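You operate a simulated robot arm through the tools that you are given. There is no shell and no other tool.

Carry out the task below with a simulated robot arm. There is one attempt and no reset: what you move stays moved.

Task
Seal the pale open seam on one of the blue pouches again.
Fine: use the grey press, seal dial at 3 seconds; put the pouch back.

The check looks at the end state, three seconds after you hand in, the way a careful person would. Anything else that was tipped, shoved, dropped, spilled or broken makes it a failure. Lids that push on must go on centred and level and be pressed home; caps that screw on are set level and turned clockwise until they are tight.

Robot
A 6-joint arm with a two-finger gripper, fixed in place. Base frame: the origin is on the floor under the middle of its stand, x ahead of it, y to its left, z up; the work surface is at about z = 740. Lengths are in mm, angles in degrees, forces in N, time in s.
It reaches about 1417 mm from its shoulder. Its first joint turns from -166.0 to 166.0 degrees. Payload 3.43 kg.
Tool frame: the origin (TCP) lies between the finger pads and is the grasp point; the fingertips stand 20 mm ahead of it; z points along the fingers, y is the line along which they close. The gripper opens to 190 mm; its body begins 248 mm behind the TCP.
Orientation is told as [roll, pitch, yaw] about the base's x, y, z axes, in that order, counted from this pose: with the fingers straight down and closing along the base's y, the tool's x points along the base's -x, its y along +y and its z along -z.

Tools
- The arm moves only by the tool move_arm. Its argument "deltas" is a list of rows, each a list of 7 numbers: the shift along the base's x, y, z in cm, then the turn, a rotation vector about the base's x, y, z in degrees, then the finger opening in cm, from 0 to 19. In form: [[x, y, z, ax, ay, az, grip], ...]. A call has 1 to 20 rows; each row shifts and turns the commanded pose from where the row before left it. A row lasts 0.2 s, in which the tool goes at most 50 mm and 8.6 degrees; a call with a longer step from one row to the next is refused whole, and so is a gripper value outside its range. Where a pose cannot be reached the arm comes as near as it can. A force on the tool above 60 N (or 10 N above the force at the start of the call, whichever is more), or a blocked arm, ends the call early, and 0.2 s more pass. The fingers move at their own pace (about 153 mm/s each) and stop on an object; they squeeze with about 33 N. The grip force told is the motor's: it shows also when the fingers shut on nothing. Time passes only in rows, and 0.2 s behind the last, so rows that do not move let the fingers close. It gives the time, the measured TCP pose, the force on the tool (base axes), the opening and the grip force at its end, in the units of the frame above (readings bear some noise), with the torque about the TCP (base axes, N m) and any sound that the robot's microphone picked up.
- Cameras (640 x 400 px; columns grow to the right, rows downward): "scene" is fixed at [50.5, -498.5, 1451.4]; the picture's right is [0.58, -0.82, 0.00], its down [-0.10, -0.07, -0.99] and it looks along [0.81, 0.57, -0.13] (base axes); focal length 218 px, centre (320, 200). "wrist" rides on the gripper at [70, -8, -288] in the tool frame; the picture's right is [0.12, 0.99, 0.00], its down [-0.96, 0.11, -0.25] and it looks along [-0.25, 0.03, 0.97] (tool axes); focal length 261 px, centre (320, 200). There is no depth. A picture from a camera that has moved, and an enlarged one, comes with that camera's place and axes in the base frame and with its lens.
- get_image(camera): a new picture of that camera. No time passes.
- slide_trunk(by): moves the trunk up (or, below 0, down) by that many mm; the arm rides with it, the base frame stays. It gives what a move gives, with no picture.
- zoom(camera, box): a new picture of the part [left, top, right, bottom] of that camera's present view, enlarged. No time passes.
- hand_in(): hands the job in; it is judged then, once.

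Places have to be worked out from the pictures, the camera data and where the tool is seen. Open the gripper and draw the arm clear of the work before you hand the job in, unless the task says otherwise.

The tools are called after "Emit:" as a command line: name --pt "numbers of a row" for each row, then --argument value for the rest, lists and objects as JSON in quotes. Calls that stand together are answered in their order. move_arm: Moves the arm, as the interface text tells. Its arguments: {"type":"object","properties":{"deltas":{"type":"array","items":{"type":"array","items":{"type":"number"}}}},"required":["deltas"]} The other tools are called the same way: slide_trunk (by) moves the trunk up or down; get_image (camera) takes a picture; zoom (camera, box) takes an enlarged picture of a part of a camera's view; hand_in () hands the job in.

At the start:

```text
time: 0.0
tool_pos: [503.0, -89.4, 1604.8]
orientation: [0.1, 0.0, 0.1]
contact_force: [0.6, 0.4, 0.2]
ft_torque: [-0.02, 0.0, 0.0]
gripper_width: 189.8
finger_force: 0.1
trunk travel left (down, up): [-225.0, 215.0]
```

scene: 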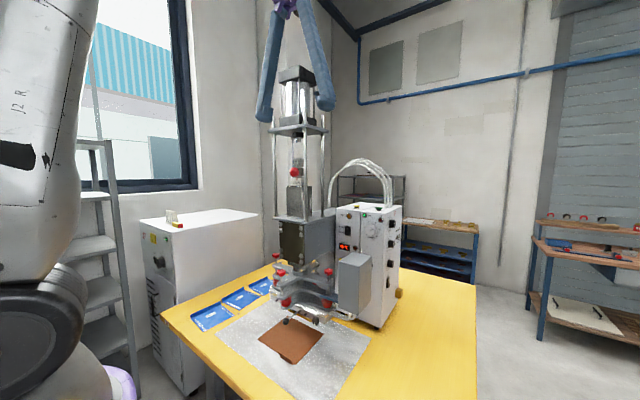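
wrist: 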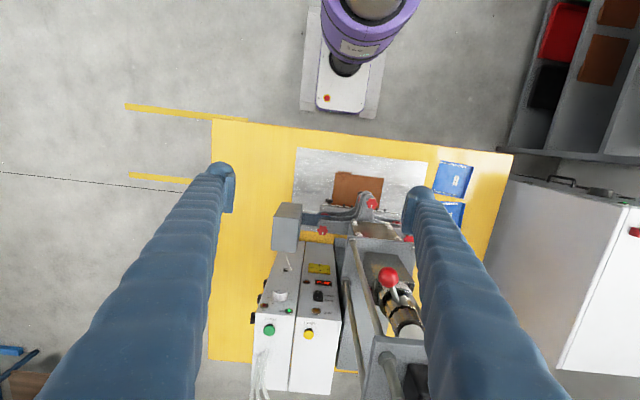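

The scene shows a yellow table with a grey press, a control box with dials and display, and blue pouches to the left. I'll zoom in to understand the details.

Emit:
zoom --camera "scene" --box '[160, 240, 400, 390]'

Emit:
zoom --camera "scene" --box '[260, 50, 420, 150]'

Emit:
zoom --camera "scene" --box '[260, 190, 420, 290]'

Emit:
zoom --camera "wrist" --box '[280, 130, 520, 280]'

Emit:
zoom --camera "wrist" --box '[220, 200, 460, 350]'

```text
2.67 times, centred on (280, 315) of scene
camera zoom: at [50.5, -498.5, 1451.4], right [0.58, -0.82, 0.0], down [-0.1, -0.07, -0.99], along [0.81, 0.57, -0.13], focal length 581 px, centre (427, -107)
```

zoom: 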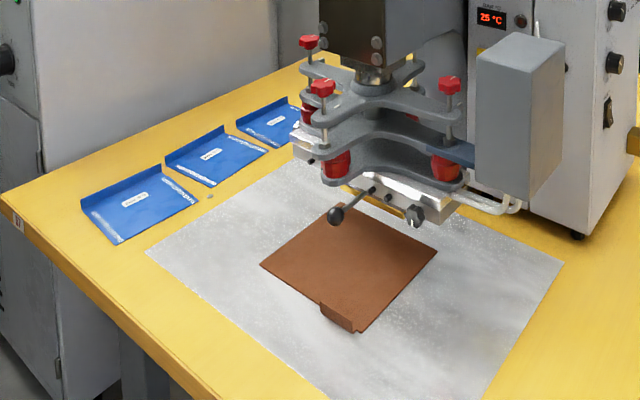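

```text
4.00 times, centred on (340, 100) of scene
camera zoom: at [50.5, -498.5, 1451.4], right [0.58, -0.82, 0.0], down [-0.1, -0.07, -0.99], along [0.81, 0.57, -0.13], focal length 871 px, centre (240, 600)
```

zoom: 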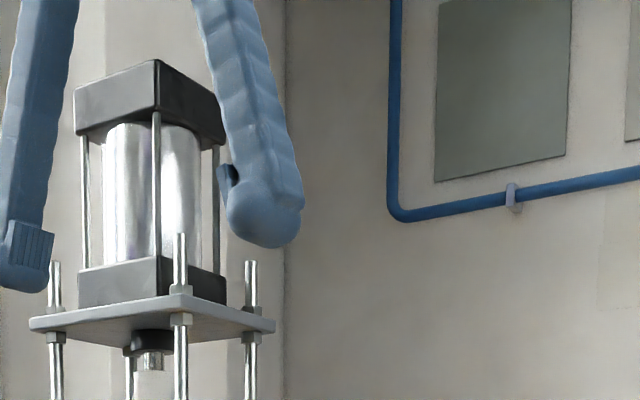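

```text
4.00 times, centred on (340, 240) of scene
camera zoom: at [50.5, -498.5, 1451.4], right [0.58, -0.82, 0.0], down [-0.1, -0.07, -0.99], along [0.81, 0.57, -0.13], focal length 871 px, centre (240, 40)
```

zoom: 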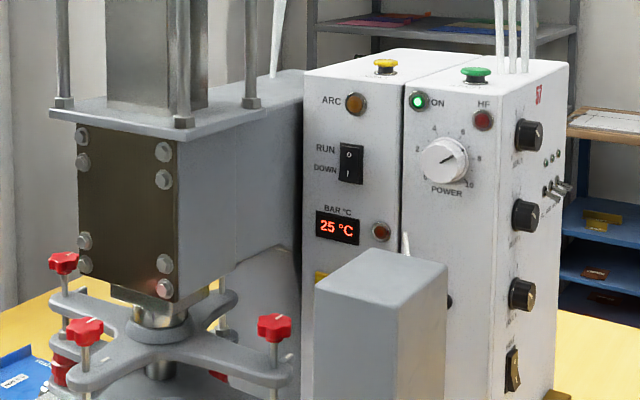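

```text
2.67 times, centred on (400, 205) of wrist
camera zoom: at [432.9, -96.8, 1891.1], right [-0.12, 0.99, 0.0], down [0.96, 0.12, 0.25], along [0.25, 0.03, -0.97], focal length 695 px, centre (107, 187)
```

zoom: 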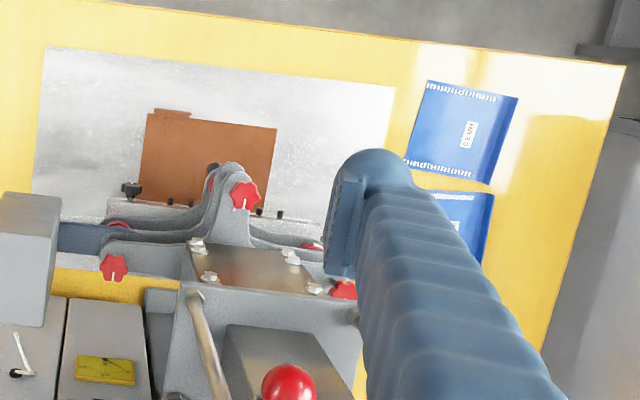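

```text
2.67 times, centred on (340, 275) of wrist
camera zoom: at [432.9, -96.8, 1891.1], right [-0.12, 0.99, 0.0], down [0.96, 0.12, 0.25], along [0.25, 0.03, -0.97], focal length 695 px, centre (267, 0)
```

zoom: 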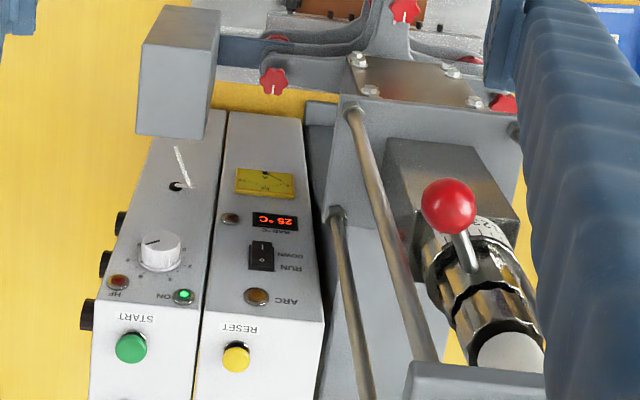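

Dials on the box's right side and a numbered ring near the red ball lever need a closer look, as do the pouches.

Emit:
zoom --camera "scene" --box '[376, 206, 408, 296]'

Emit:
zoom --camera "scene" --box '[334, 196, 398, 260]'

Emit:
zoom --camera "scene" --box '[184, 270, 284, 335]'

Emit:
zoom --camera "scene" --box '[265, 120, 335, 220]'

Emit:
zoom --camera "wrist" --box '[240, 280, 340, 345]'

Emit:
zoom --camera "wrist" --box '[360, 250, 440, 350]'

Emit:
zoom --camera "scene" --box '[265, 250, 345, 330]'

```text
4.44 times, centred on (392, 251) of scene
camera zoom: at [50.5, -498.5, 1451.4], right [0.58, -0.82, 0.0], down [-0.1, -0.07, -0.99], along [0.81, 0.57, -0.13], focal length 968 px, centre (0, -27)
```

zoom: 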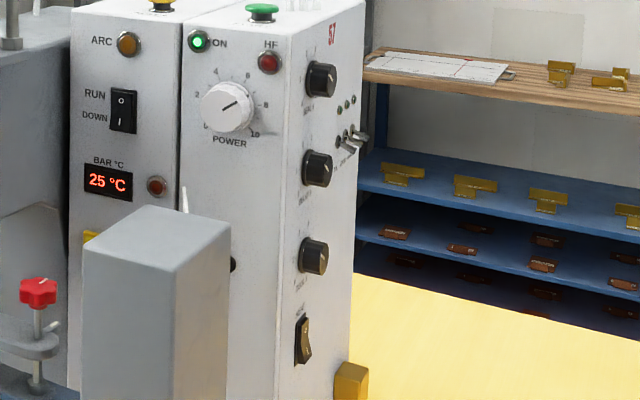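

```text
6.25 times, centred on (366, 228) of scene
camera zoom: at [50.5, -498.5, 1451.4], right [0.58, -0.82, 0.0], down [-0.1, -0.07, -0.99], along [0.81, 0.57, -0.13], focal length 1361 px, centre (32, 25)
```

zoom: 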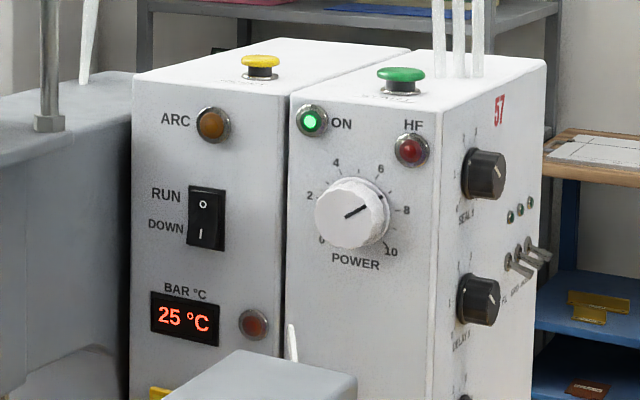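

```text
6.15 times, centred on (234, 302) of scene
camera zoom: at [50.5, -498.5, 1451.4], right [0.58, -0.82, 0.0], down [-0.1, -0.07, -0.99], along [0.81, 0.57, -0.13], focal length 1340 px, centre (849, -431)
```

zoom: 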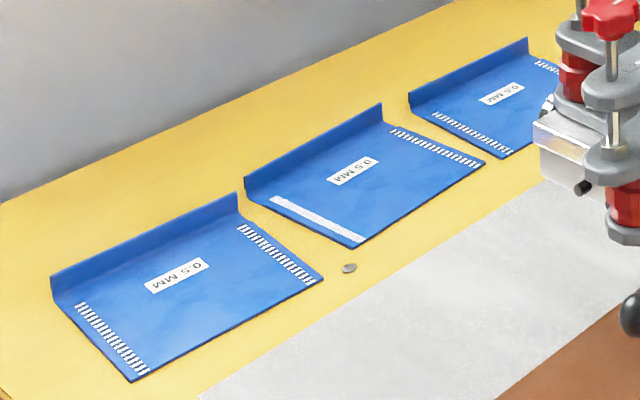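

```text
4.00 times, centred on (300, 170) of scene
camera zoom: at [50.5, -498.5, 1451.4], right [0.58, -0.82, 0.0], down [-0.1, -0.07, -0.99], along [0.81, 0.57, -0.13], focal length 871 px, centre (400, 320)
```

zoom: 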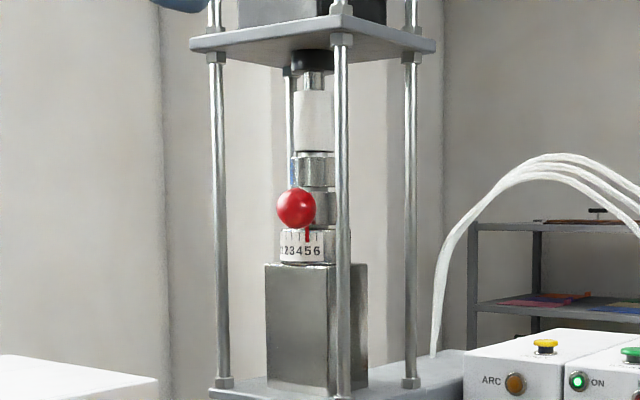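

```text
6.15 times, centred on (290, 312) of wrist
camera zoom: at [432.9, -96.8, 1891.1], right [-0.12, 0.99, 0.0], down [0.96, 0.12, 0.25], along [0.25, 0.03, -0.97], focal length 1604 px, centre (505, -492)
```

zoom: 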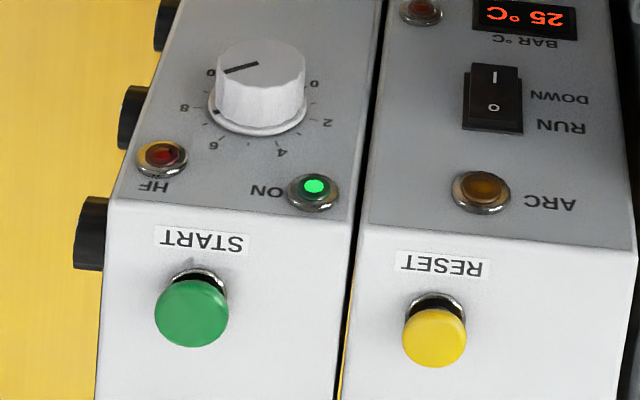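

```text
4.00 times, centred on (400, 300) of wrist
camera zoom: at [432.9, -96.8, 1891.1], right [-0.12, 0.99, 0.0], down [0.96, 0.12, 0.25], along [0.25, 0.03, -0.97], focal length 1043 px, centre (0, -200)
```

zoom: 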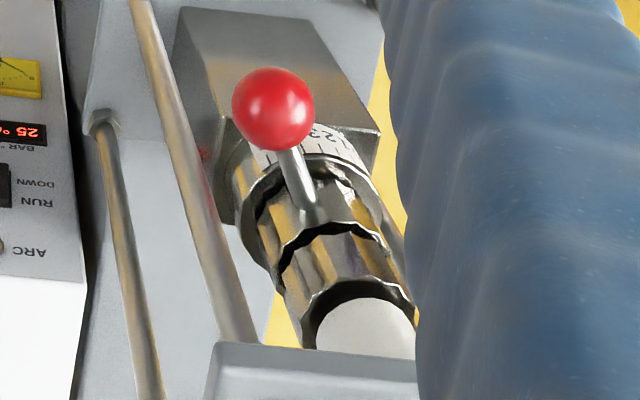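

```text
5.00 times, centred on (305, 290) of scene
camera zoom: at [50.5, -498.5, 1451.4], right [0.58, -0.82, 0.0], down [-0.1, -0.07, -0.99], along [0.81, 0.57, -0.13], focal length 1089 px, centre (395, -250)
```

zoom: 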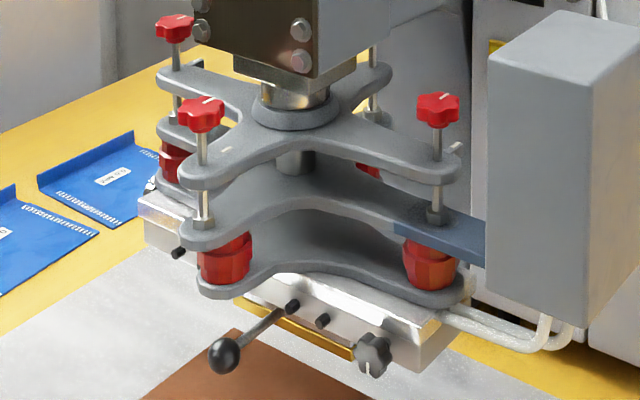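

The middle blue pouch (about x 725, y 528) has a solid pale strip on its near (−x) edge where its neighbours show hatched seals. So that's the open seam. START is at about (967, −170, 1291), and the side dials are at about (985, −226) with z 1228, 1139 and 1050. I'll swing the wrist camera round to the −y side to read the dials.

Emit:
move_arm --pt "0 -4.5 -1 7.5 0 0 19" --pt "0 -4.5 -1 7.5 0 0 19" --pt "1.5 -4 -2 7.5 0 0 19" --pt "1.5 -4 -2.5 7.5 0 0 19" --pt "2 -3 -3 7.5 0 0 19" --pt "2.5 -2.5 -3 7.5 0 0 19" --pt "2.5 -2.5 -3 7.5 0 0 19" --pt "2.5 -2.5 -3 7.5 0 0 19" --pt "2.5 -2 -3 7.5 0 0 19" --pt "2.5 -1 -3 7.5 0 0 19" --pt "2.5 -0.5 -3 7.5 0 0 19" --pt "2.5 0 -3 7.5 0 0 19"

Emit:
get_image --camera "wrist"

Emit:
get_image --camera "scene"

```text
time: 2.6
tool_pos: [653.8, -184.0, 1122.9]
orientation: [88.7, 0.1, -1.7]
contact_force: [0.1, -0.3, -0.1]
ft_torque: [0.0, -0.02, 0.01]
gripper_width: 189.8
finger_force: 0.0
out of reach, approached as far as the arm can: row 2, 3, 4, 5, 6, 7, 8, 9, 10, 11, 12
trunk travel left (down, up): [-225.0, 215.0]
```

```text
taken
camera wrist: at [575.1, -470.6, 1118.5], right [-0.12, 0.03, 0.99], down [0.95, -0.27, 0.12], along [0.27, 0.96, 0.01], focal length 261 px, centre (320, 200)
```

wrist: 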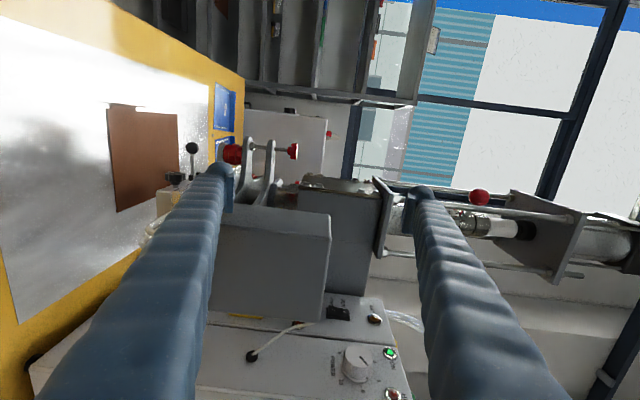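

```text
taken
```

scene: 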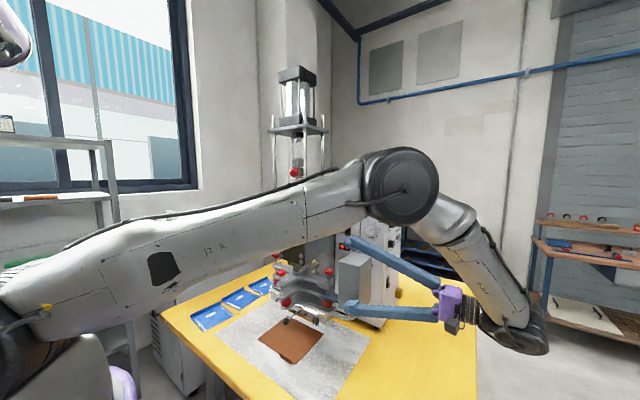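

The wrist could not follow that path and ended at (654, −184, 1123), close to the grey capacitor box but with no contact. I'll back off toward −x and −y in small steps and check whether the commanded pose follows the measured one.

Emit:
move_arm --pt "-3 -1 0 0 0 0 19" --pt "-3 -1 0 0 0 0 19"

```text
time: 3.2
tool_pos: [586.4, -194.6, 1118.2]
orientation: [89.8, 0.0, -0.2]
contact_force: [-0.5, 0.0, -0.4]
ft_torque: [0.06, -0.02, 0.02]
gripper_width: 189.9
finger_force: 0.1
out of reach, approached as far as the arm can: row 1
trunk travel left (down, up): [-225.0, 215.0]
```

The commanded pose follows the reached one. The arm can't point straight along +y that far out, so I'll yaw the tool 45° toward +x while drawing away from the press, then move out to view the box's right face obliquely.

Emit:
move_arm --pt "-1 -2 1 0 0 -7.5 19" --pt "-1 -2 1 0 0 -7.5 19" --pt "0 -3 1 0 0 -7.5 19" --pt "0 -3 1 0 0 -7.5 19" --pt "0 -4 1 0 0 -7.5 19" --pt "0 -4 1 0 0 -7.5 19" --pt "2 -4 0 0 0 0 19" --pt "2 -4 0 0 0 0 19"

Emit:
get_image --camera "wrist"

Emit:
get_image --camera "scene"

```text
time: 5.0
tool_pos: [612.0, -454.7, 1176.3]
orientation: [90.0, 0.1, -44.9]
contact_force: [-0.2, -0.5, -0.3]
ft_torque: [0.05, -0.05, 0.06]
gripper_width: 190.3
finger_force: 0.0
trunk travel left (down, up): [-225.0, 215.0]
```

```text
taken
camera wrist: at [358.5, -607.8, 1167.6], right [-0.08, 0.08, 0.99], down [0.51, -0.86, 0.11], along [0.86, 0.51, 0.03], focal length 261 px, centre (320, 200)
```

wrist: 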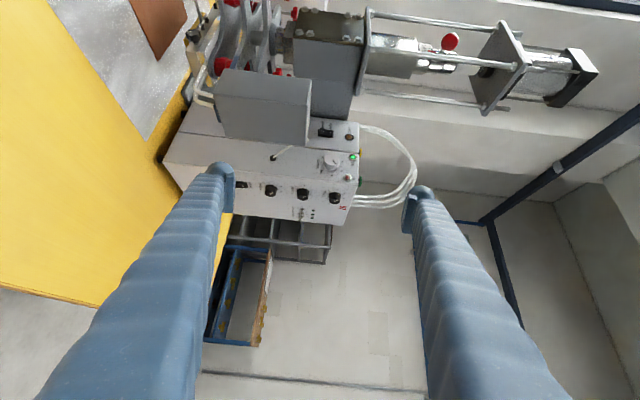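

```text
taken
```

scene: 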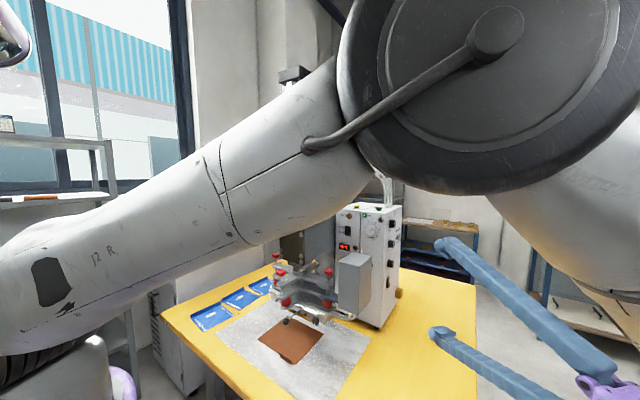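

The dials are in view. I'll zoom on the right face to see what is legible from here.

Emit:
zoom --camera "wrist" --box '[220, 160, 364, 250]'

Emit:
move_arm --pt "4 0 0 0 0 3 19" --pt "4 0 0 0 0 3 19" --pt "4 0 0 0 0 3 19" --pt "4 0 0 0 0 3 19" --pt "4 0 0 0 0 3 19"

Emit:
get_image --camera "wrist"

```text
4.44 times, centred on (292, 205) of wrist
camera zoom: at [358.5, -607.8, 1167.6], right [-0.08, 0.08, 0.99], down [0.51, -0.86, 0.11], along [0.86, 0.51, 0.03], focal length 1158 px, centre (444, 178)
```

zoom: 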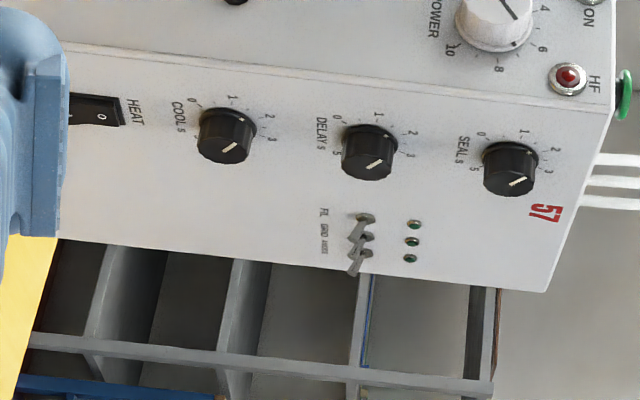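

```text
time: 6.2
tool_pos: [812.7, -456.7, 1178.2]
orientation: [90.1, 0.3, -29.9]
contact_force: [0.5, -1.7, 3.1]
ft_torque: [-0.67, 0.39, 0.42]
gripper_width: 189.7
finger_force: 0.1
trunk travel left (down, up): [-225.0, 215.0]
```

```text
taken
camera wrist: at [607.6, -669.4, 1168.5], right [-0.1, 0.06, 0.99], down [0.71, -0.69, 0.11], along [0.7, 0.72, 0.03], focal length 261 px, centre (320, 200)
```

wrist: 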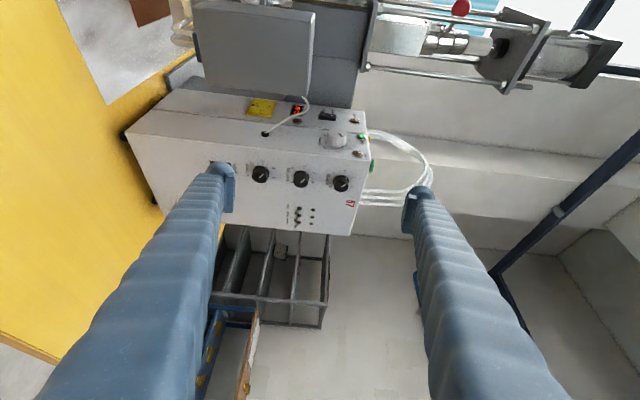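

Now I have a better view; I'll zoom on the dials to read the pointers.

Emit:
zoom --camera "wrist" --box '[316, 160, 364, 200]'

Emit:
zoom --camera "wrist" --box '[236, 150, 332, 210]'

Emit:
zoom --camera "wrist" --box '[276, 195, 332, 230]'

Emit:
zoom --camera "wrist" --box '[240, 95, 376, 180]'

```text
10.00 times, centred on (340, 180) of wrist
camera zoom: at [607.6, -669.4, 1168.5], right [-0.1, 0.06, 0.99], down [0.71, -0.69, 0.11], along [0.7, 0.72, 0.03], focal length 2606 px, centre (120, 400)
```

zoom: 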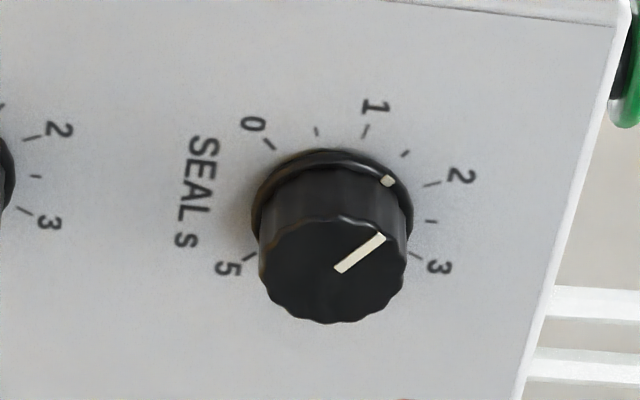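

```text
6.67 times, centred on (284, 180) of wrist
camera zoom: at [607.6, -669.4, 1168.5], right [-0.1, 0.06, 0.99], down [0.71, -0.69, 0.11], along [0.7, 0.72, 0.03], focal length 1738 px, centre (560, 333)
```

zoom: 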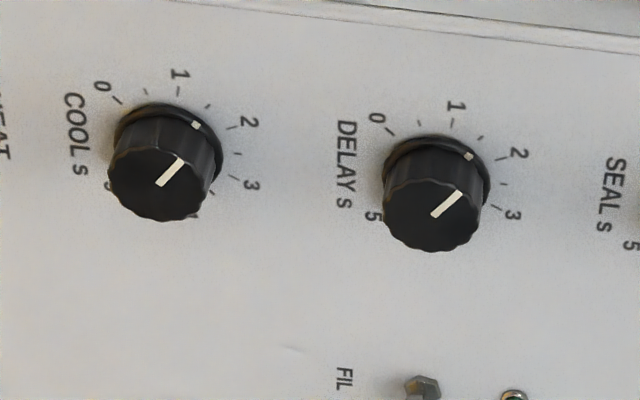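

```text
11.43 times, centred on (304, 212) of wrist
camera zoom: at [607.6, -669.4, 1168.5], right [-0.1, 0.06, 0.99], down [0.71, -0.69, 0.11], along [0.7, 0.72, 0.03], focal length 2979 px, centre (503, 57)
```

zoom: 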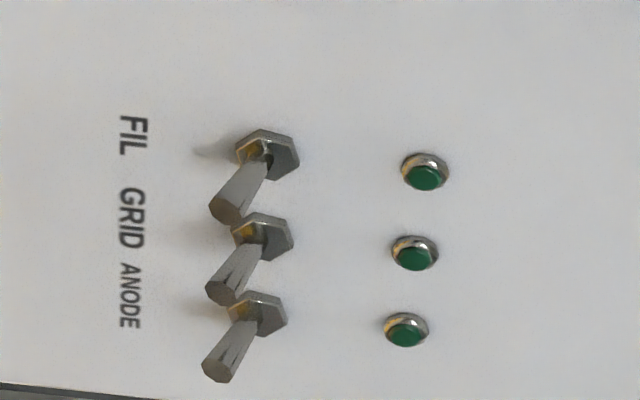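

```text
4.71 times, centred on (308, 138) of wrist
camera zoom: at [607.6, -669.4, 1168.5], right [-0.1, 0.06, 0.99], down [0.71, -0.69, 0.11], along [0.7, 0.72, 0.03], focal length 1227 px, centre (376, 494)
```

zoom: 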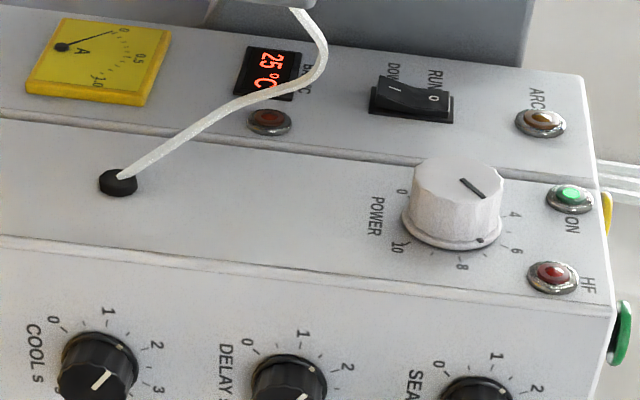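

SEAL reads about 1.75 s on a 0–5 scale, DELAY and COOL sit at similar positions, and RUN/DOWN is on the front. I'll zoom on the fingertips to learn their size before gripping the small knob, and check the rocker switches.

Emit:
zoom --camera "wrist" --box '[190, 150, 286, 230]'

Emit:
zoom --camera "wrist" --box '[380, 170, 476, 250]'

Emit:
get_image --camera "scene"

Emit:
zoom --camera "wrist" --box '[310, 100, 350, 130]'

```text
5.00 times, centred on (238, 190) of wrist
camera zoom: at [607.6, -669.4, 1168.5], right [-0.1, 0.06, 0.99], down [0.71, -0.69, 0.11], along [0.7, 0.72, 0.03], focal length 1303 px, centre (730, 250)
```

zoom: 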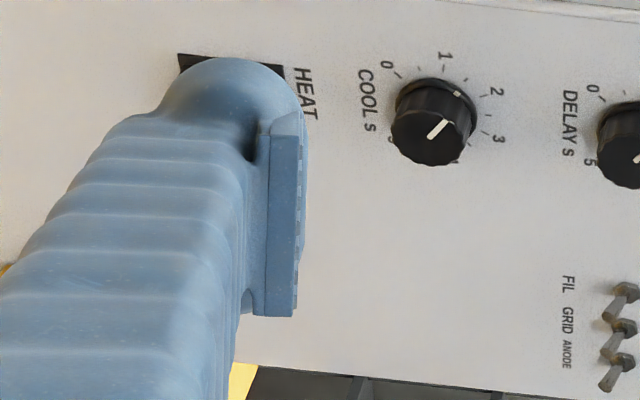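

```text
5.00 times, centred on (428, 210) of wrist
camera zoom: at [607.6, -669.4, 1168.5], right [-0.1, 0.06, 0.99], down [0.71, -0.69, 0.11], along [0.7, 0.72, 0.03], focal length 1303 px, centre (-220, 150)
```

zoom: 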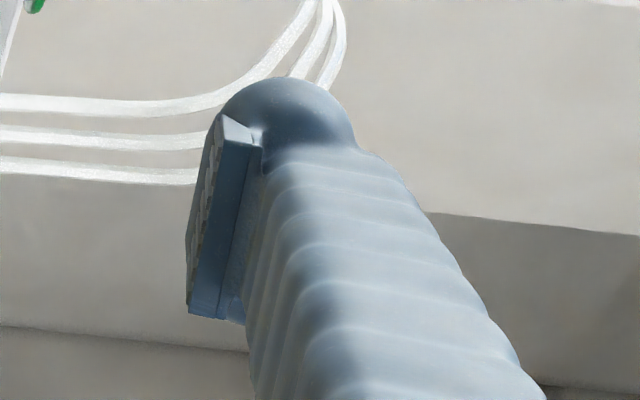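

```text
taken
```

scene: 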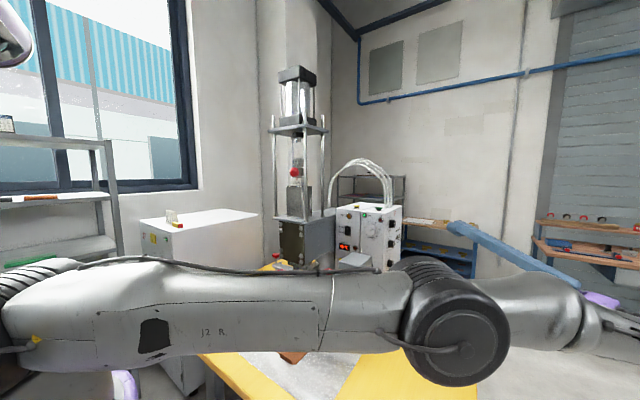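

```text
13.33 times, centred on (330, 115) of wrist
camera zoom: at [607.6, -669.4, 1168.5], right [-0.1, 0.06, 0.99], down [0.71, -0.69, 0.11], along [0.7, 0.72, 0.03], focal length 3475 px, centre (187, 1333)
```

zoom: 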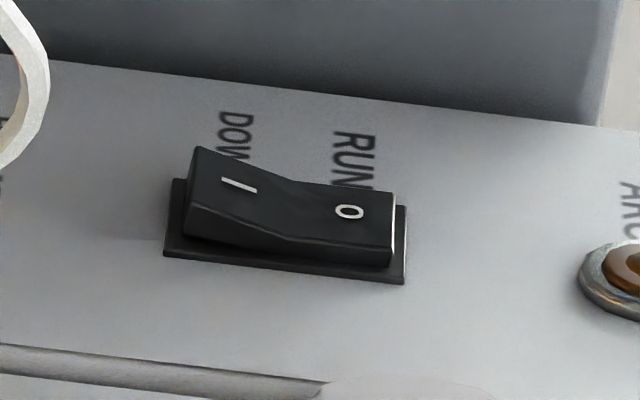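

SEAL works out to about 1.5 s (pointer −54° from vertical; 54° per second with 0 at −135°), so it needs +81° clockwise about +y. The knob centre is about (991, y −205 to −228, 1230). RUN is already selected. I'll pre-rotate the tool −40° about y and move to a standoff in front of the knob.

Emit:
move_arm --pt "2.5 2.5 0.5 0 -8 0 6" --pt "2.5 2.5 0.5 0 -8 0 6" --pt "2.5 2.5 0.5 0 -8 0 6" --pt "2.5 2.5 0.5 0 -8 0 6" --pt "2.5 2.5 0.5 0 -8 0 6" --pt "2.5 2.5 0.4 0 0 0 6" --pt "0 0 0 0 0 0 6"

Emit:
get_image --camera "wrist"

Emit:
get_image --camera "scene"

```text
time: 7.8
tool_pos: [939.3, -286.8, 1216.3]
orientation: [112.7, -34.0, -37.0]
contact_force: [-0.2, -0.5, -0.7]
ft_torque: [0.01, 0.01, -0.02]
gripper_width: 59.8
finger_force: 0.1
out of reach, approached as far as the arm can: row 4, 5
trunk travel left (down, up): [-225.0, 215.0]
```

```text
taken
camera wrist: at [788.2, -501.2, 1077.6], right [-0.72, 0.06, 0.69], down [0.47, -0.7, 0.54], along [0.52, 0.72, 0.47], focal length 261 px, centre (320, 200)
```

wrist: 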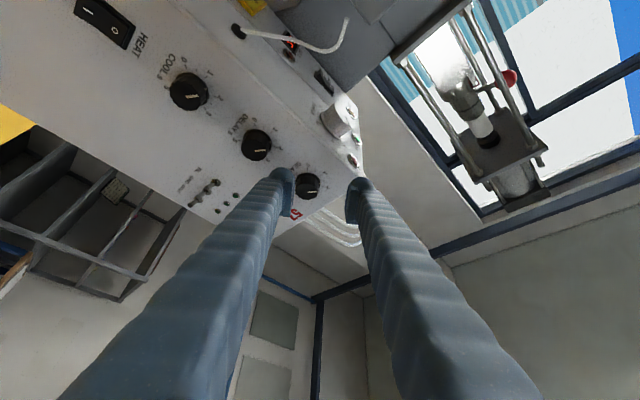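

```text
taken
```

scene: 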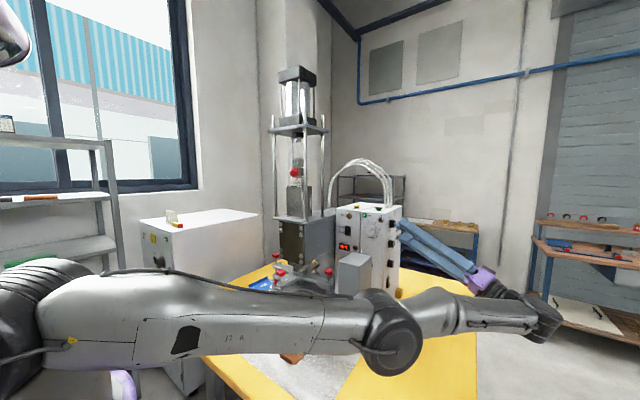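

The knob is between the fingers' line of approach. The tool axis is (0.39, 0.87, 0.32) as wanted, but the position is about 30 mm short in x, so I'll correct it at standoff.

Emit:
move_arm --pt "1.5 0 -0.25 0 0 0 6" --pt "1.5 0 -0.25 0 0 0 6" --pt "0 0 0 0 0 0 6"

Emit:
get_image --camera "wrist"

Emit:
zoom --camera "wrist" --box '[240, 140, 400, 240]'

```text
time: 8.6
tool_pos: [949.0, -277.3, 1217.1]
orientation: [112.7, -33.7, -37.1]
contact_force: [-0.6, -0.4, 0.5]
ft_torque: [0.03, -0.02, 0.01]
gripper_width: 60.1
finger_force: 0.0
out of reach, approached as far as the arm can: row 1, 2
trunk travel left (down, up): [-225.0, 215.0]
```

```text
taken
camera wrist: at [797.5, -490.9, 1078.3], right [-0.72, 0.06, 0.7], down [0.47, -0.7, 0.54], along [0.52, 0.72, 0.47], focal length 261 px, centre (320, 200)
```

wrist: 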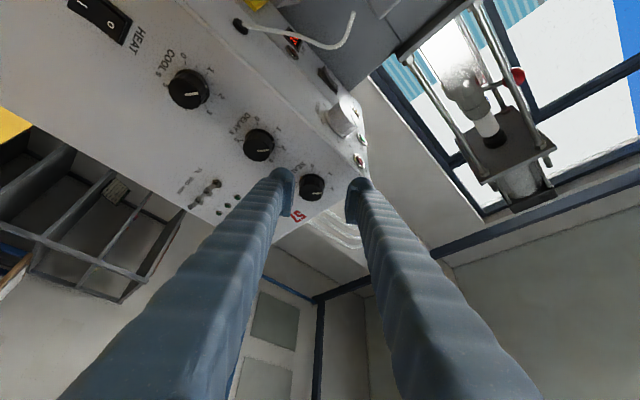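

```text
4.00 times, centred on (320, 190) of wrist
camera zoom: at [797.5, -490.9, 1078.3], right [-0.72, 0.06, 0.7], down [0.47, -0.7, 0.54], along [0.52, 0.72, 0.47], focal length 1043 px, centre (320, 240)
```

zoom: 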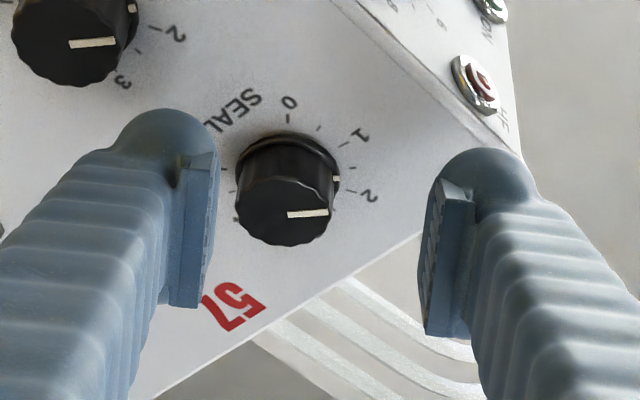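

The arm is at its reach limit at this tilt. Increasing the approach angle from 30° to 36° from the knob's axis gains reach, so I'll rotate the tool 6° about its closing axis and re-aim at the standoff point.

Emit:
move_arm --pt "0 -1 0 3.86 0 -4.6 6" --pt "1.5 0.3 -1 0 0 0 6" --pt "0 0 0 0 0 0 6"

Emit:
zoom --camera "wrist" --box '[240, 140, 400, 240]'

```text
time: 9.4
tool_pos: [966.1, -286.1, 1206.4]
orientation: [116.2, -31.2, -43.5]
contact_force: [-0.2, 1.1, -0.6]
ft_torque: [0.16, -0.14, 0.09]
gripper_width: 60.1
finger_force: 0.2
trunk travel left (down, up): [-225.0, 215.0]
```

```text
4.00 times, centred on (320, 190) of wrist
camera zoom: at [797.8, -476.6, 1053.8], right [-0.71, 0.07, 0.7], down [0.41, -0.77, 0.49], along [0.57, 0.64, 0.52], focal length 1043 px, centre (320, 240)
```

zoom: 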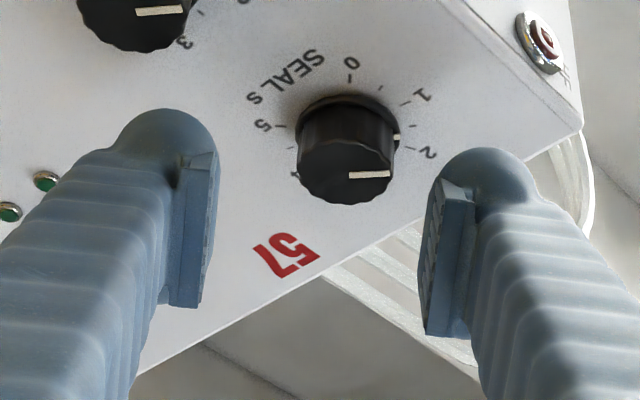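

The knob lies just up and right of the finger mid-line, consistent with my estimate (about (989, 1232)). I'll advance 40 mm along the tool axis and look again before straddling the knob.

Emit:
move_arm --pt "0.9 1.62 0.76 0 0 0 6" --pt "0.9 1.62 0.76 0 0 0 6" --pt "0 0 0 0 0 0 6"

Emit:
zoom --camera "wrist" --box '[240, 140, 400, 240]'

Emit:
zoom --camera "scene" --box '[360, 200, 440, 260]'

```text
time: 10.2
tool_pos: [982.8, -252.8, 1223.3]
orientation: [116.1, -31.3, -43.5]
contact_force: [-0.1, 0.3, -0.6]
ft_torque: [0.04, 0.0, -0.03]
gripper_width: 60.0
finger_force: 0.0
trunk travel left (down, up): [-225.0, 215.0]
```

```text
4.00 times, centred on (320, 190) of wrist
camera zoom: at [815.3, -444.3, 1070.8], right [-0.71, 0.07, 0.7], down [0.41, -0.77, 0.5], along [0.57, 0.64, 0.52], focal length 1043 px, centre (320, 240)
```

zoom: 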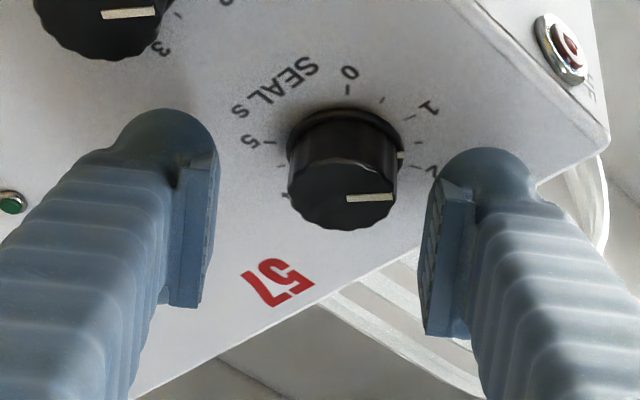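

```text
6.67 times, centred on (400, 230) of scene
camera zoom: at [50.5, -498.5, 1451.4], right [0.58, -0.82, 0.0], down [-0.1, -0.07, -0.99], along [0.81, 0.57, -0.13], focal length 1452 px, centre (-213, 0)
```

zoom: 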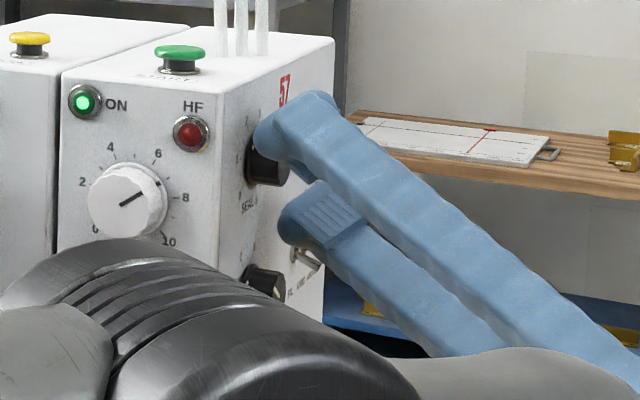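

The knob centre is now at about (988, −217, 1236). It lies about 8 mm toward the upper finger, so I'll shift sideways, then advance so that the pads straddle it with the tips just off the panel.

Emit:
move_arm --pt "-0.5 0 0.6 0 0 0 6" --pt "0.5 0.8 0.3 0 0 0 6" --pt "0.5 0.8 0.3 0 0 0 6" --pt "0 0 0 0 0 0 6"

Emit:
zoom --camera "wrist" --box '[240, 140, 400, 240]'

Emit:
zoom --camera "scene" --box '[360, 200, 440, 260]'

```text
time: 11.2
tool_pos: [987.1, -239.1, 1233.0]
orientation: [116.2, -31.2, -43.5]
contact_force: [-10.4, -13.8, -7.8]
ft_torque: [-0.23, 0.01, 0.32]
gripper_width: 60.0
finger_force: 0.1
trunk travel left (down, up): [-225.0, 215.0]
```

```text
4.00 times, centred on (320, 190) of wrist
camera zoom: at [818.5, -430.1, 1081.1], right [-0.71, 0.07, 0.7], down [0.41, -0.77, 0.49], along [0.57, 0.64, 0.52], focal length 1043 px, centre (320, 240)
```

zoom: 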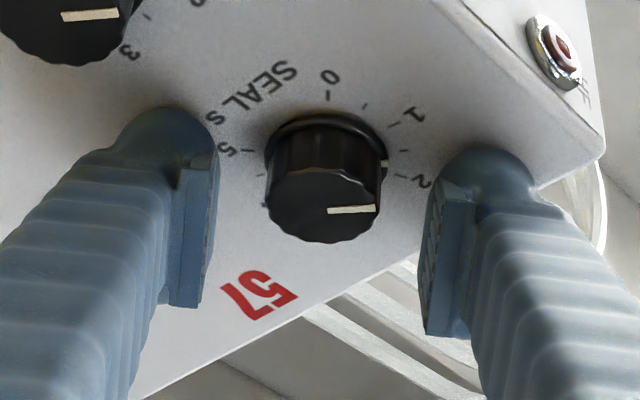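

```text
6.67 times, centred on (400, 230) of scene
camera zoom: at [50.5, -498.5, 1451.4], right [0.58, -0.82, 0.0], down [-0.1, -0.07, -0.99], along [0.81, 0.57, -0.13], focal length 1452 px, centre (-213, 0)
```

zoom: 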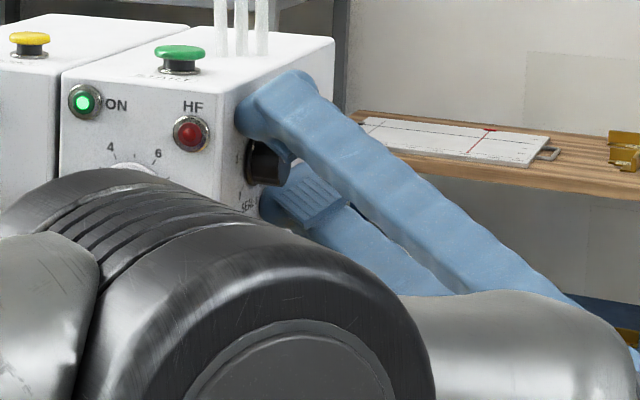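

The fingertips just touched the panel (about 19 N along −d) with the knob centred between the pads. I'll back off 3 mm and close on the knob.

Emit:
move_arm --pt "-0.14 -0.26 -0.11 0 0 0 6" --pt "0 0 0 0 0 0 4.5" --pt "0 0 0 0 0 0 3.2" --pt "0 0 0 0 0 0 2" --pt "0 0 0 0 0 0 2"

Emit:
zoom --camera "wrist" --box '[240, 140, 400, 240]'

Emit:
zoom --camera "scene" --box '[360, 200, 440, 260]'

```text
time: 12.4
tool_pos: [987.0, -240.0, 1233.1]
orientation: [116.2, -31.3, -43.5]
contact_force: [6.9, -2.2, 2.1]
ft_torque: [0.02, 0.0, -0.12]
gripper_width: 31.8
finger_force: 45.1
trunk travel left (down, up): [-225.0, 215.0]
```

```text
4.00 times, centred on (320, 190) of wrist
camera zoom: at [818.8, -430.9, 1080.9], right [-0.71, 0.07, 0.7], down [0.41, -0.77, 0.49], along [0.57, 0.64, 0.52], focal length 1043 px, centre (320, 240)
```

zoom: 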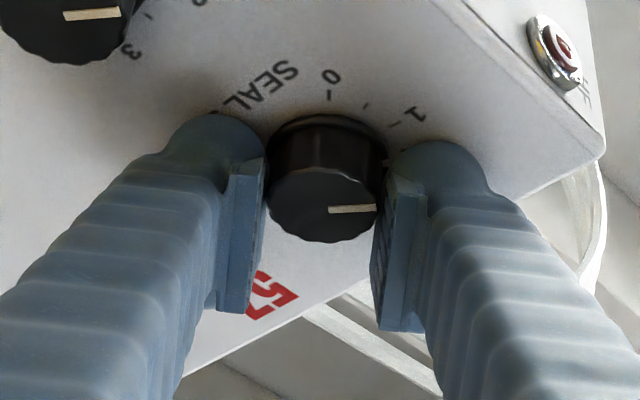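

```text
6.67 times, centred on (400, 230) of scene
camera zoom: at [50.5, -498.5, 1451.4], right [0.58, -0.82, 0.0], down [-0.1, -0.07, -0.99], along [0.81, 0.57, -0.13], focal length 1452 px, centre (-213, 0)
```

zoom: 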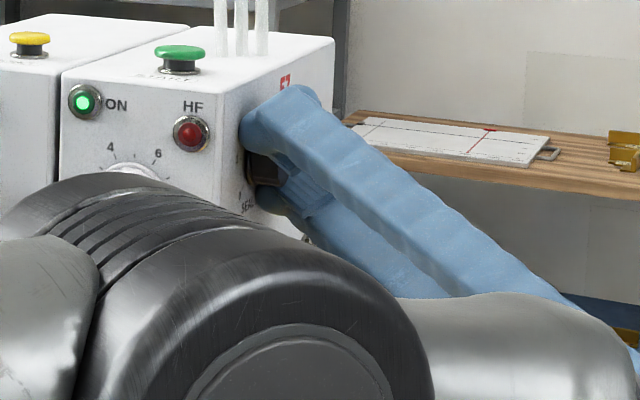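

The knob is gripped (31.8 mm, 45 N). I'll turn clockwise about +y in steps of about 8° and check force and pointer partway.

Emit:
move_arm --pt "0 0 0 0 8.1 0 2" --pt "-0.02 0 0.03 0 8.1 0 2" --pt "-0.02 0 0.03 0 8.1 0 2" --pt "-0.02 0 0.03 0 8.1 0 2" --pt "0 0 0 0 0 0 2"

Emit:
zoom --camera "wrist" --box '[240, 140, 400, 240]'

```text
time: 13.6
tool_pos: [985.6, -239.5, 1230.8]
orientation: [94.3, -5.9, -36.2]
contact_force: [18.5, -6.6, -16.3]
ft_torque: [-0.22, -0.11, -0.6]
gripper_width: 31.6
finger_force: 45.3
trunk travel left (down, up): [-225.0, 215.0]
```

```text
4.00 times, centred on (320, 190) of wrist
camera zoom: at [764.4, -430.9, 1192.7], right [-0.22, 0.07, 0.97], down [0.61, -0.77, 0.19], along [0.76, 0.64, 0.13], focal length 1043 px, centre (320, 240)
```

zoom: 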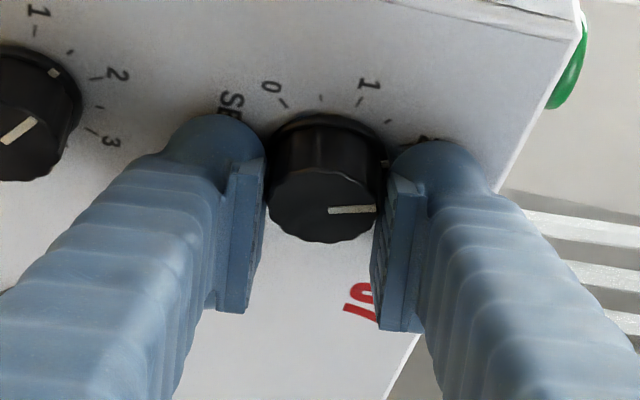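

The knob is turning with the gripper: the pointer stays fixed in the tool view and the scale has moved 32°. The side force is modest (about 25 N), so I'll continue the remaining 48.6° with a slight relief in z.

Emit:
move_arm --pt "0.03 0 -0.05 0 8.1 0 2" --pt "0.03 0 -0.05 0 8.1 0 2" --pt "0.03 0 -0.05 0 8.1 0 2" --pt "0 0 0 0 0 0 2"

Emit:
zoom --camera "wrist" --box '[240, 140, 400, 240]'

```text
time: 14.6
tool_pos: [987.0, -240.2, 1229.1]
orientation: [79.7, 13.7, -37.2]
contact_force: [10.3, -7.1, -25.7]
ft_torque: [-0.36, -0.12, -0.18]
gripper_width: 31.8
finger_force: 44.8
trunk travel left (down, up): [-225.0, 215.0]
```

```text
4.00 times, centred on (320, 190) of wrist
camera zoom: at [768.8, -431.1, 1285.5], right [0.2, 0.07, 0.98], down [0.64, -0.77, -0.08], along [0.74, 0.64, -0.2], focal length 1043 px, centre (320, 240)
```

zoom: 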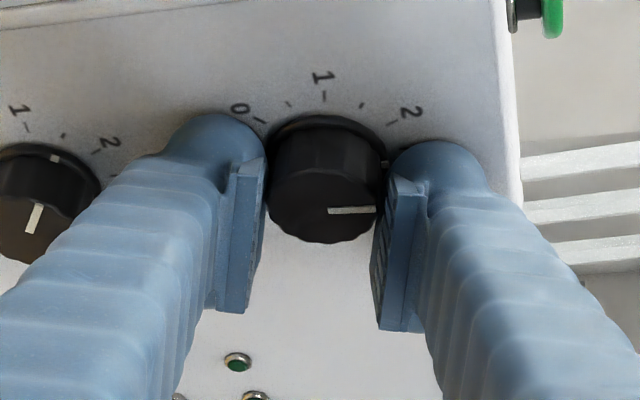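

The pointer is now at about 2.5 s. I'll turn the last 24°, easing down a little because the knob is pushing the tool downward.

Emit:
move_arm --pt "0.03 0 -0.1 0 8.1 0 2" --pt "0.03 0 -0.08 0 8.1 0 2" --pt "0.0 0 -0.05 0 8.1 0 2" --pt "0 0 0 0 0 0 2"

Emit:
zoom --camera "wrist" --box '[240, 140, 400, 240]'

Emit:
zoom --camera "scene" --box '[360, 200, 440, 260]'

```text
time: 15.6
tool_pos: [985.0, -239.7, 1227.0]
orientation: [62.7, 32.3, -43.8]
contact_force: [-11.8, -4.7, -28.5]
ft_torque: [-0.05, -0.15, 0.45]
gripper_width: 31.5
finger_force: 44.3
trunk travel left (down, up): [-225.0, 215.0]
```

```text
4.00 times, centred on (320, 190) of wrist
camera zoom: at [811.1, -431.4, 1368.3], right [0.58, 0.07, 0.81], down [0.55, -0.76, -0.33], along [0.6, 0.64, -0.48], focal length 1043 px, centre (320, 240)
```

zoom: 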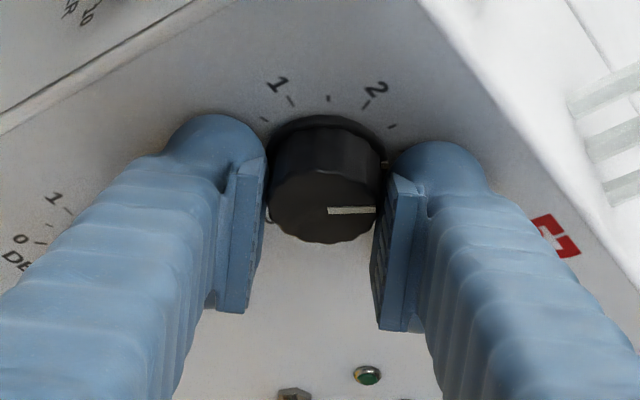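

```text
6.67 times, centred on (400, 230) of scene
camera zoom: at [50.5, -498.5, 1451.4], right [0.58, -0.82, 0.0], down [-0.1, -0.07, -0.99], along [0.81, 0.57, -0.13], focal length 1452 px, centre (-213, 0)
```

zoom: 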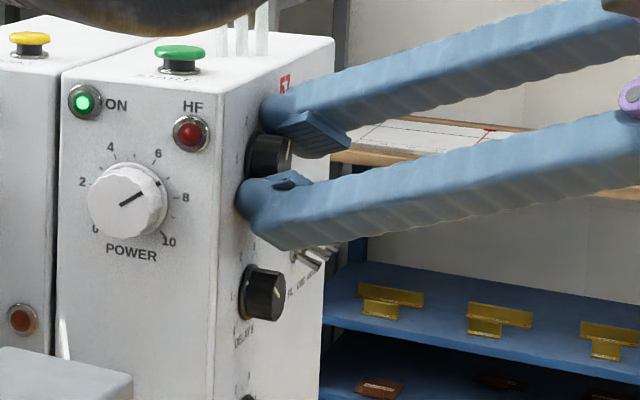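

The tool has turned 81°. The residual force (about 29 N) lies along the closing axis, so I'll shift 2 mm along that axis to centre on the knob, then open and back away along the tool axis.

Emit:
move_arm --pt "-0.13 0 -0.15 0 0 0 2" --pt "0 0 0 0 0 0 2"

```text
time: 16.2
tool_pos: [985.0, -241.0, 1225.3]
orientation: [63.0, 32.1, -43.8]
contact_force: [-6.5, -2.5, -20.9]
ft_torque: [-0.32, -0.1, 0.15]
gripper_width: 31.7
finger_force: 44.9
trunk travel left (down, up): [-225.0, 215.0]
```

The force dropped about 8 N, so I'll shift another 3 mm and then release.

Emit:
move_arm --pt "-0.15 0 -0.3 0 0 0 2" --pt "0 0 0 0 0 0 2"

Emit:
zoom --camera "wrist" --box '[240, 140, 400, 240]'

```text
time: 16.8
tool_pos: [986.1, -240.2, 1226.1]
orientation: [63.1, 32.0, -43.9]
contact_force: [11.3, -5.6, 0.7]
ft_torque: [0.09, 0.08, -0.19]
gripper_width: 31.6
finger_force: 45.8
trunk travel left (down, up): [-225.0, 215.0]
```

```text
4.00 times, centred on (320, 190) of wrist
camera zoom: at [809.3, -430.8, 1367.1], right [0.58, 0.07, 0.81], down [0.55, -0.77, -0.33], along [0.6, 0.64, -0.48], focal length 1043 px, centre (320, 240)
```

zoom: 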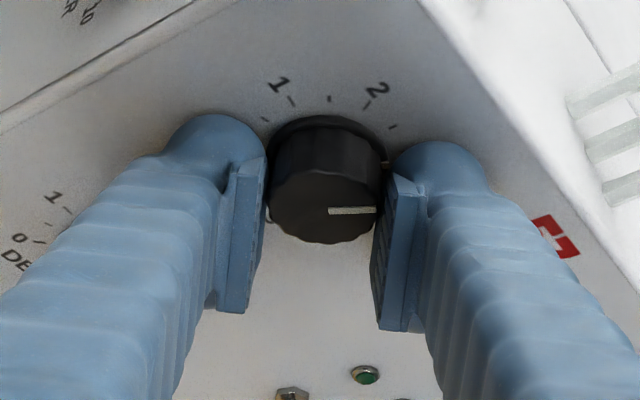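

The side force is nearly gone. I'll open to 60 mm and retreat along the tool axis.

Emit:
move_arm --pt "0 0 0 0 0 0 4" --pt "0 0 0 0 0 0 6" --pt "-0.9 -1.6 0.76 0 0 0 6" --pt "-1.8 -3.2 1.5 0 0 0 6" --pt "-1.8 -3.2 1.5 0 0 0 6"

Emit:
zoom --camera "wrist" --box '[280, 120, 360, 180]'

Emit:
zoom --camera "wrist" --box '[160, 60, 480, 260]'

```text
time: 18.0
tool_pos: [939.9, -318.0, 1261.9]
orientation: [63.0, 32.1, -43.9]
contact_force: [0.3, 0.6, -0.1]
ft_torque: [0.02, 0.0, -0.05]
gripper_width: 60.1
finger_force: 0.2
trunk travel left (down, up): [-225.0, 215.0]
```

```text
6.67 times, centred on (320, 150) of wrist
camera zoom: at [764.5, -508.8, 1402.6], right [0.58, 0.07, 0.81], down [0.55, -0.77, -0.33], along [0.6, 0.64, -0.48], focal length 1738 px, centre (320, 533)
```

zoom: 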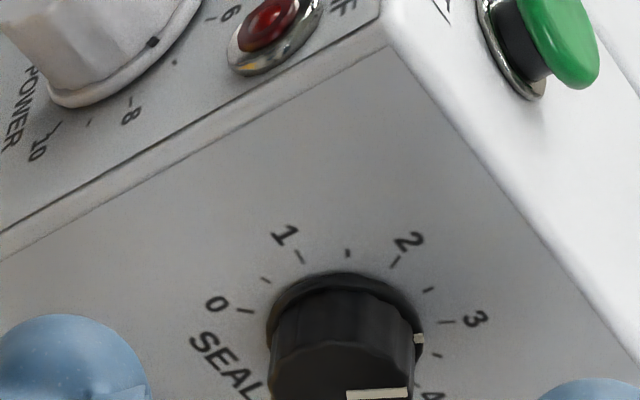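

```text
2.00 times, centred on (320, 160) of wrist
camera zoom: at [764.5, -508.8, 1402.6], right [0.58, 0.07, 0.81], down [0.55, -0.77, -0.33], along [0.6, 0.64, -0.48], focal length 521 px, centre (320, 280)
```

zoom: 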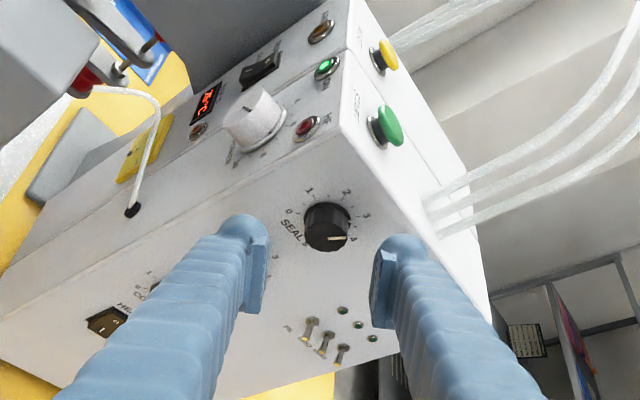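

The skirt dot now works out to about 28°, so about 3.0 s. I'll check the pointer line on the knob face with one more zoom.

Emit:
zoom --camera "wrist" --box '[296, 140, 360, 190]'

```text
8.00 times, centred on (328, 165) of wrist
camera zoom: at [764.5, -508.8, 1402.6], right [0.58, 0.07, 0.81], down [0.55, -0.77, -0.33], along [0.6, 0.64, -0.48], focal length 2085 px, centre (256, 480)
```

zoom: 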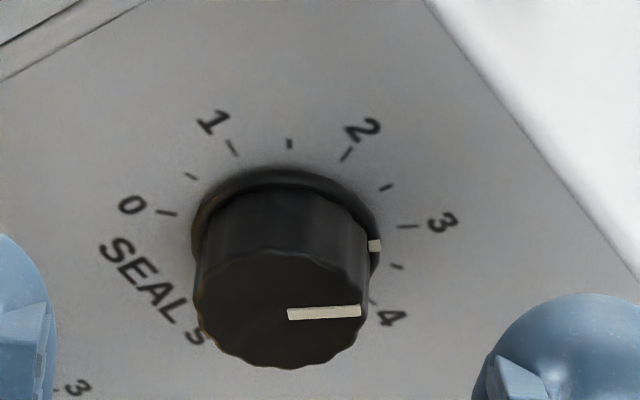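

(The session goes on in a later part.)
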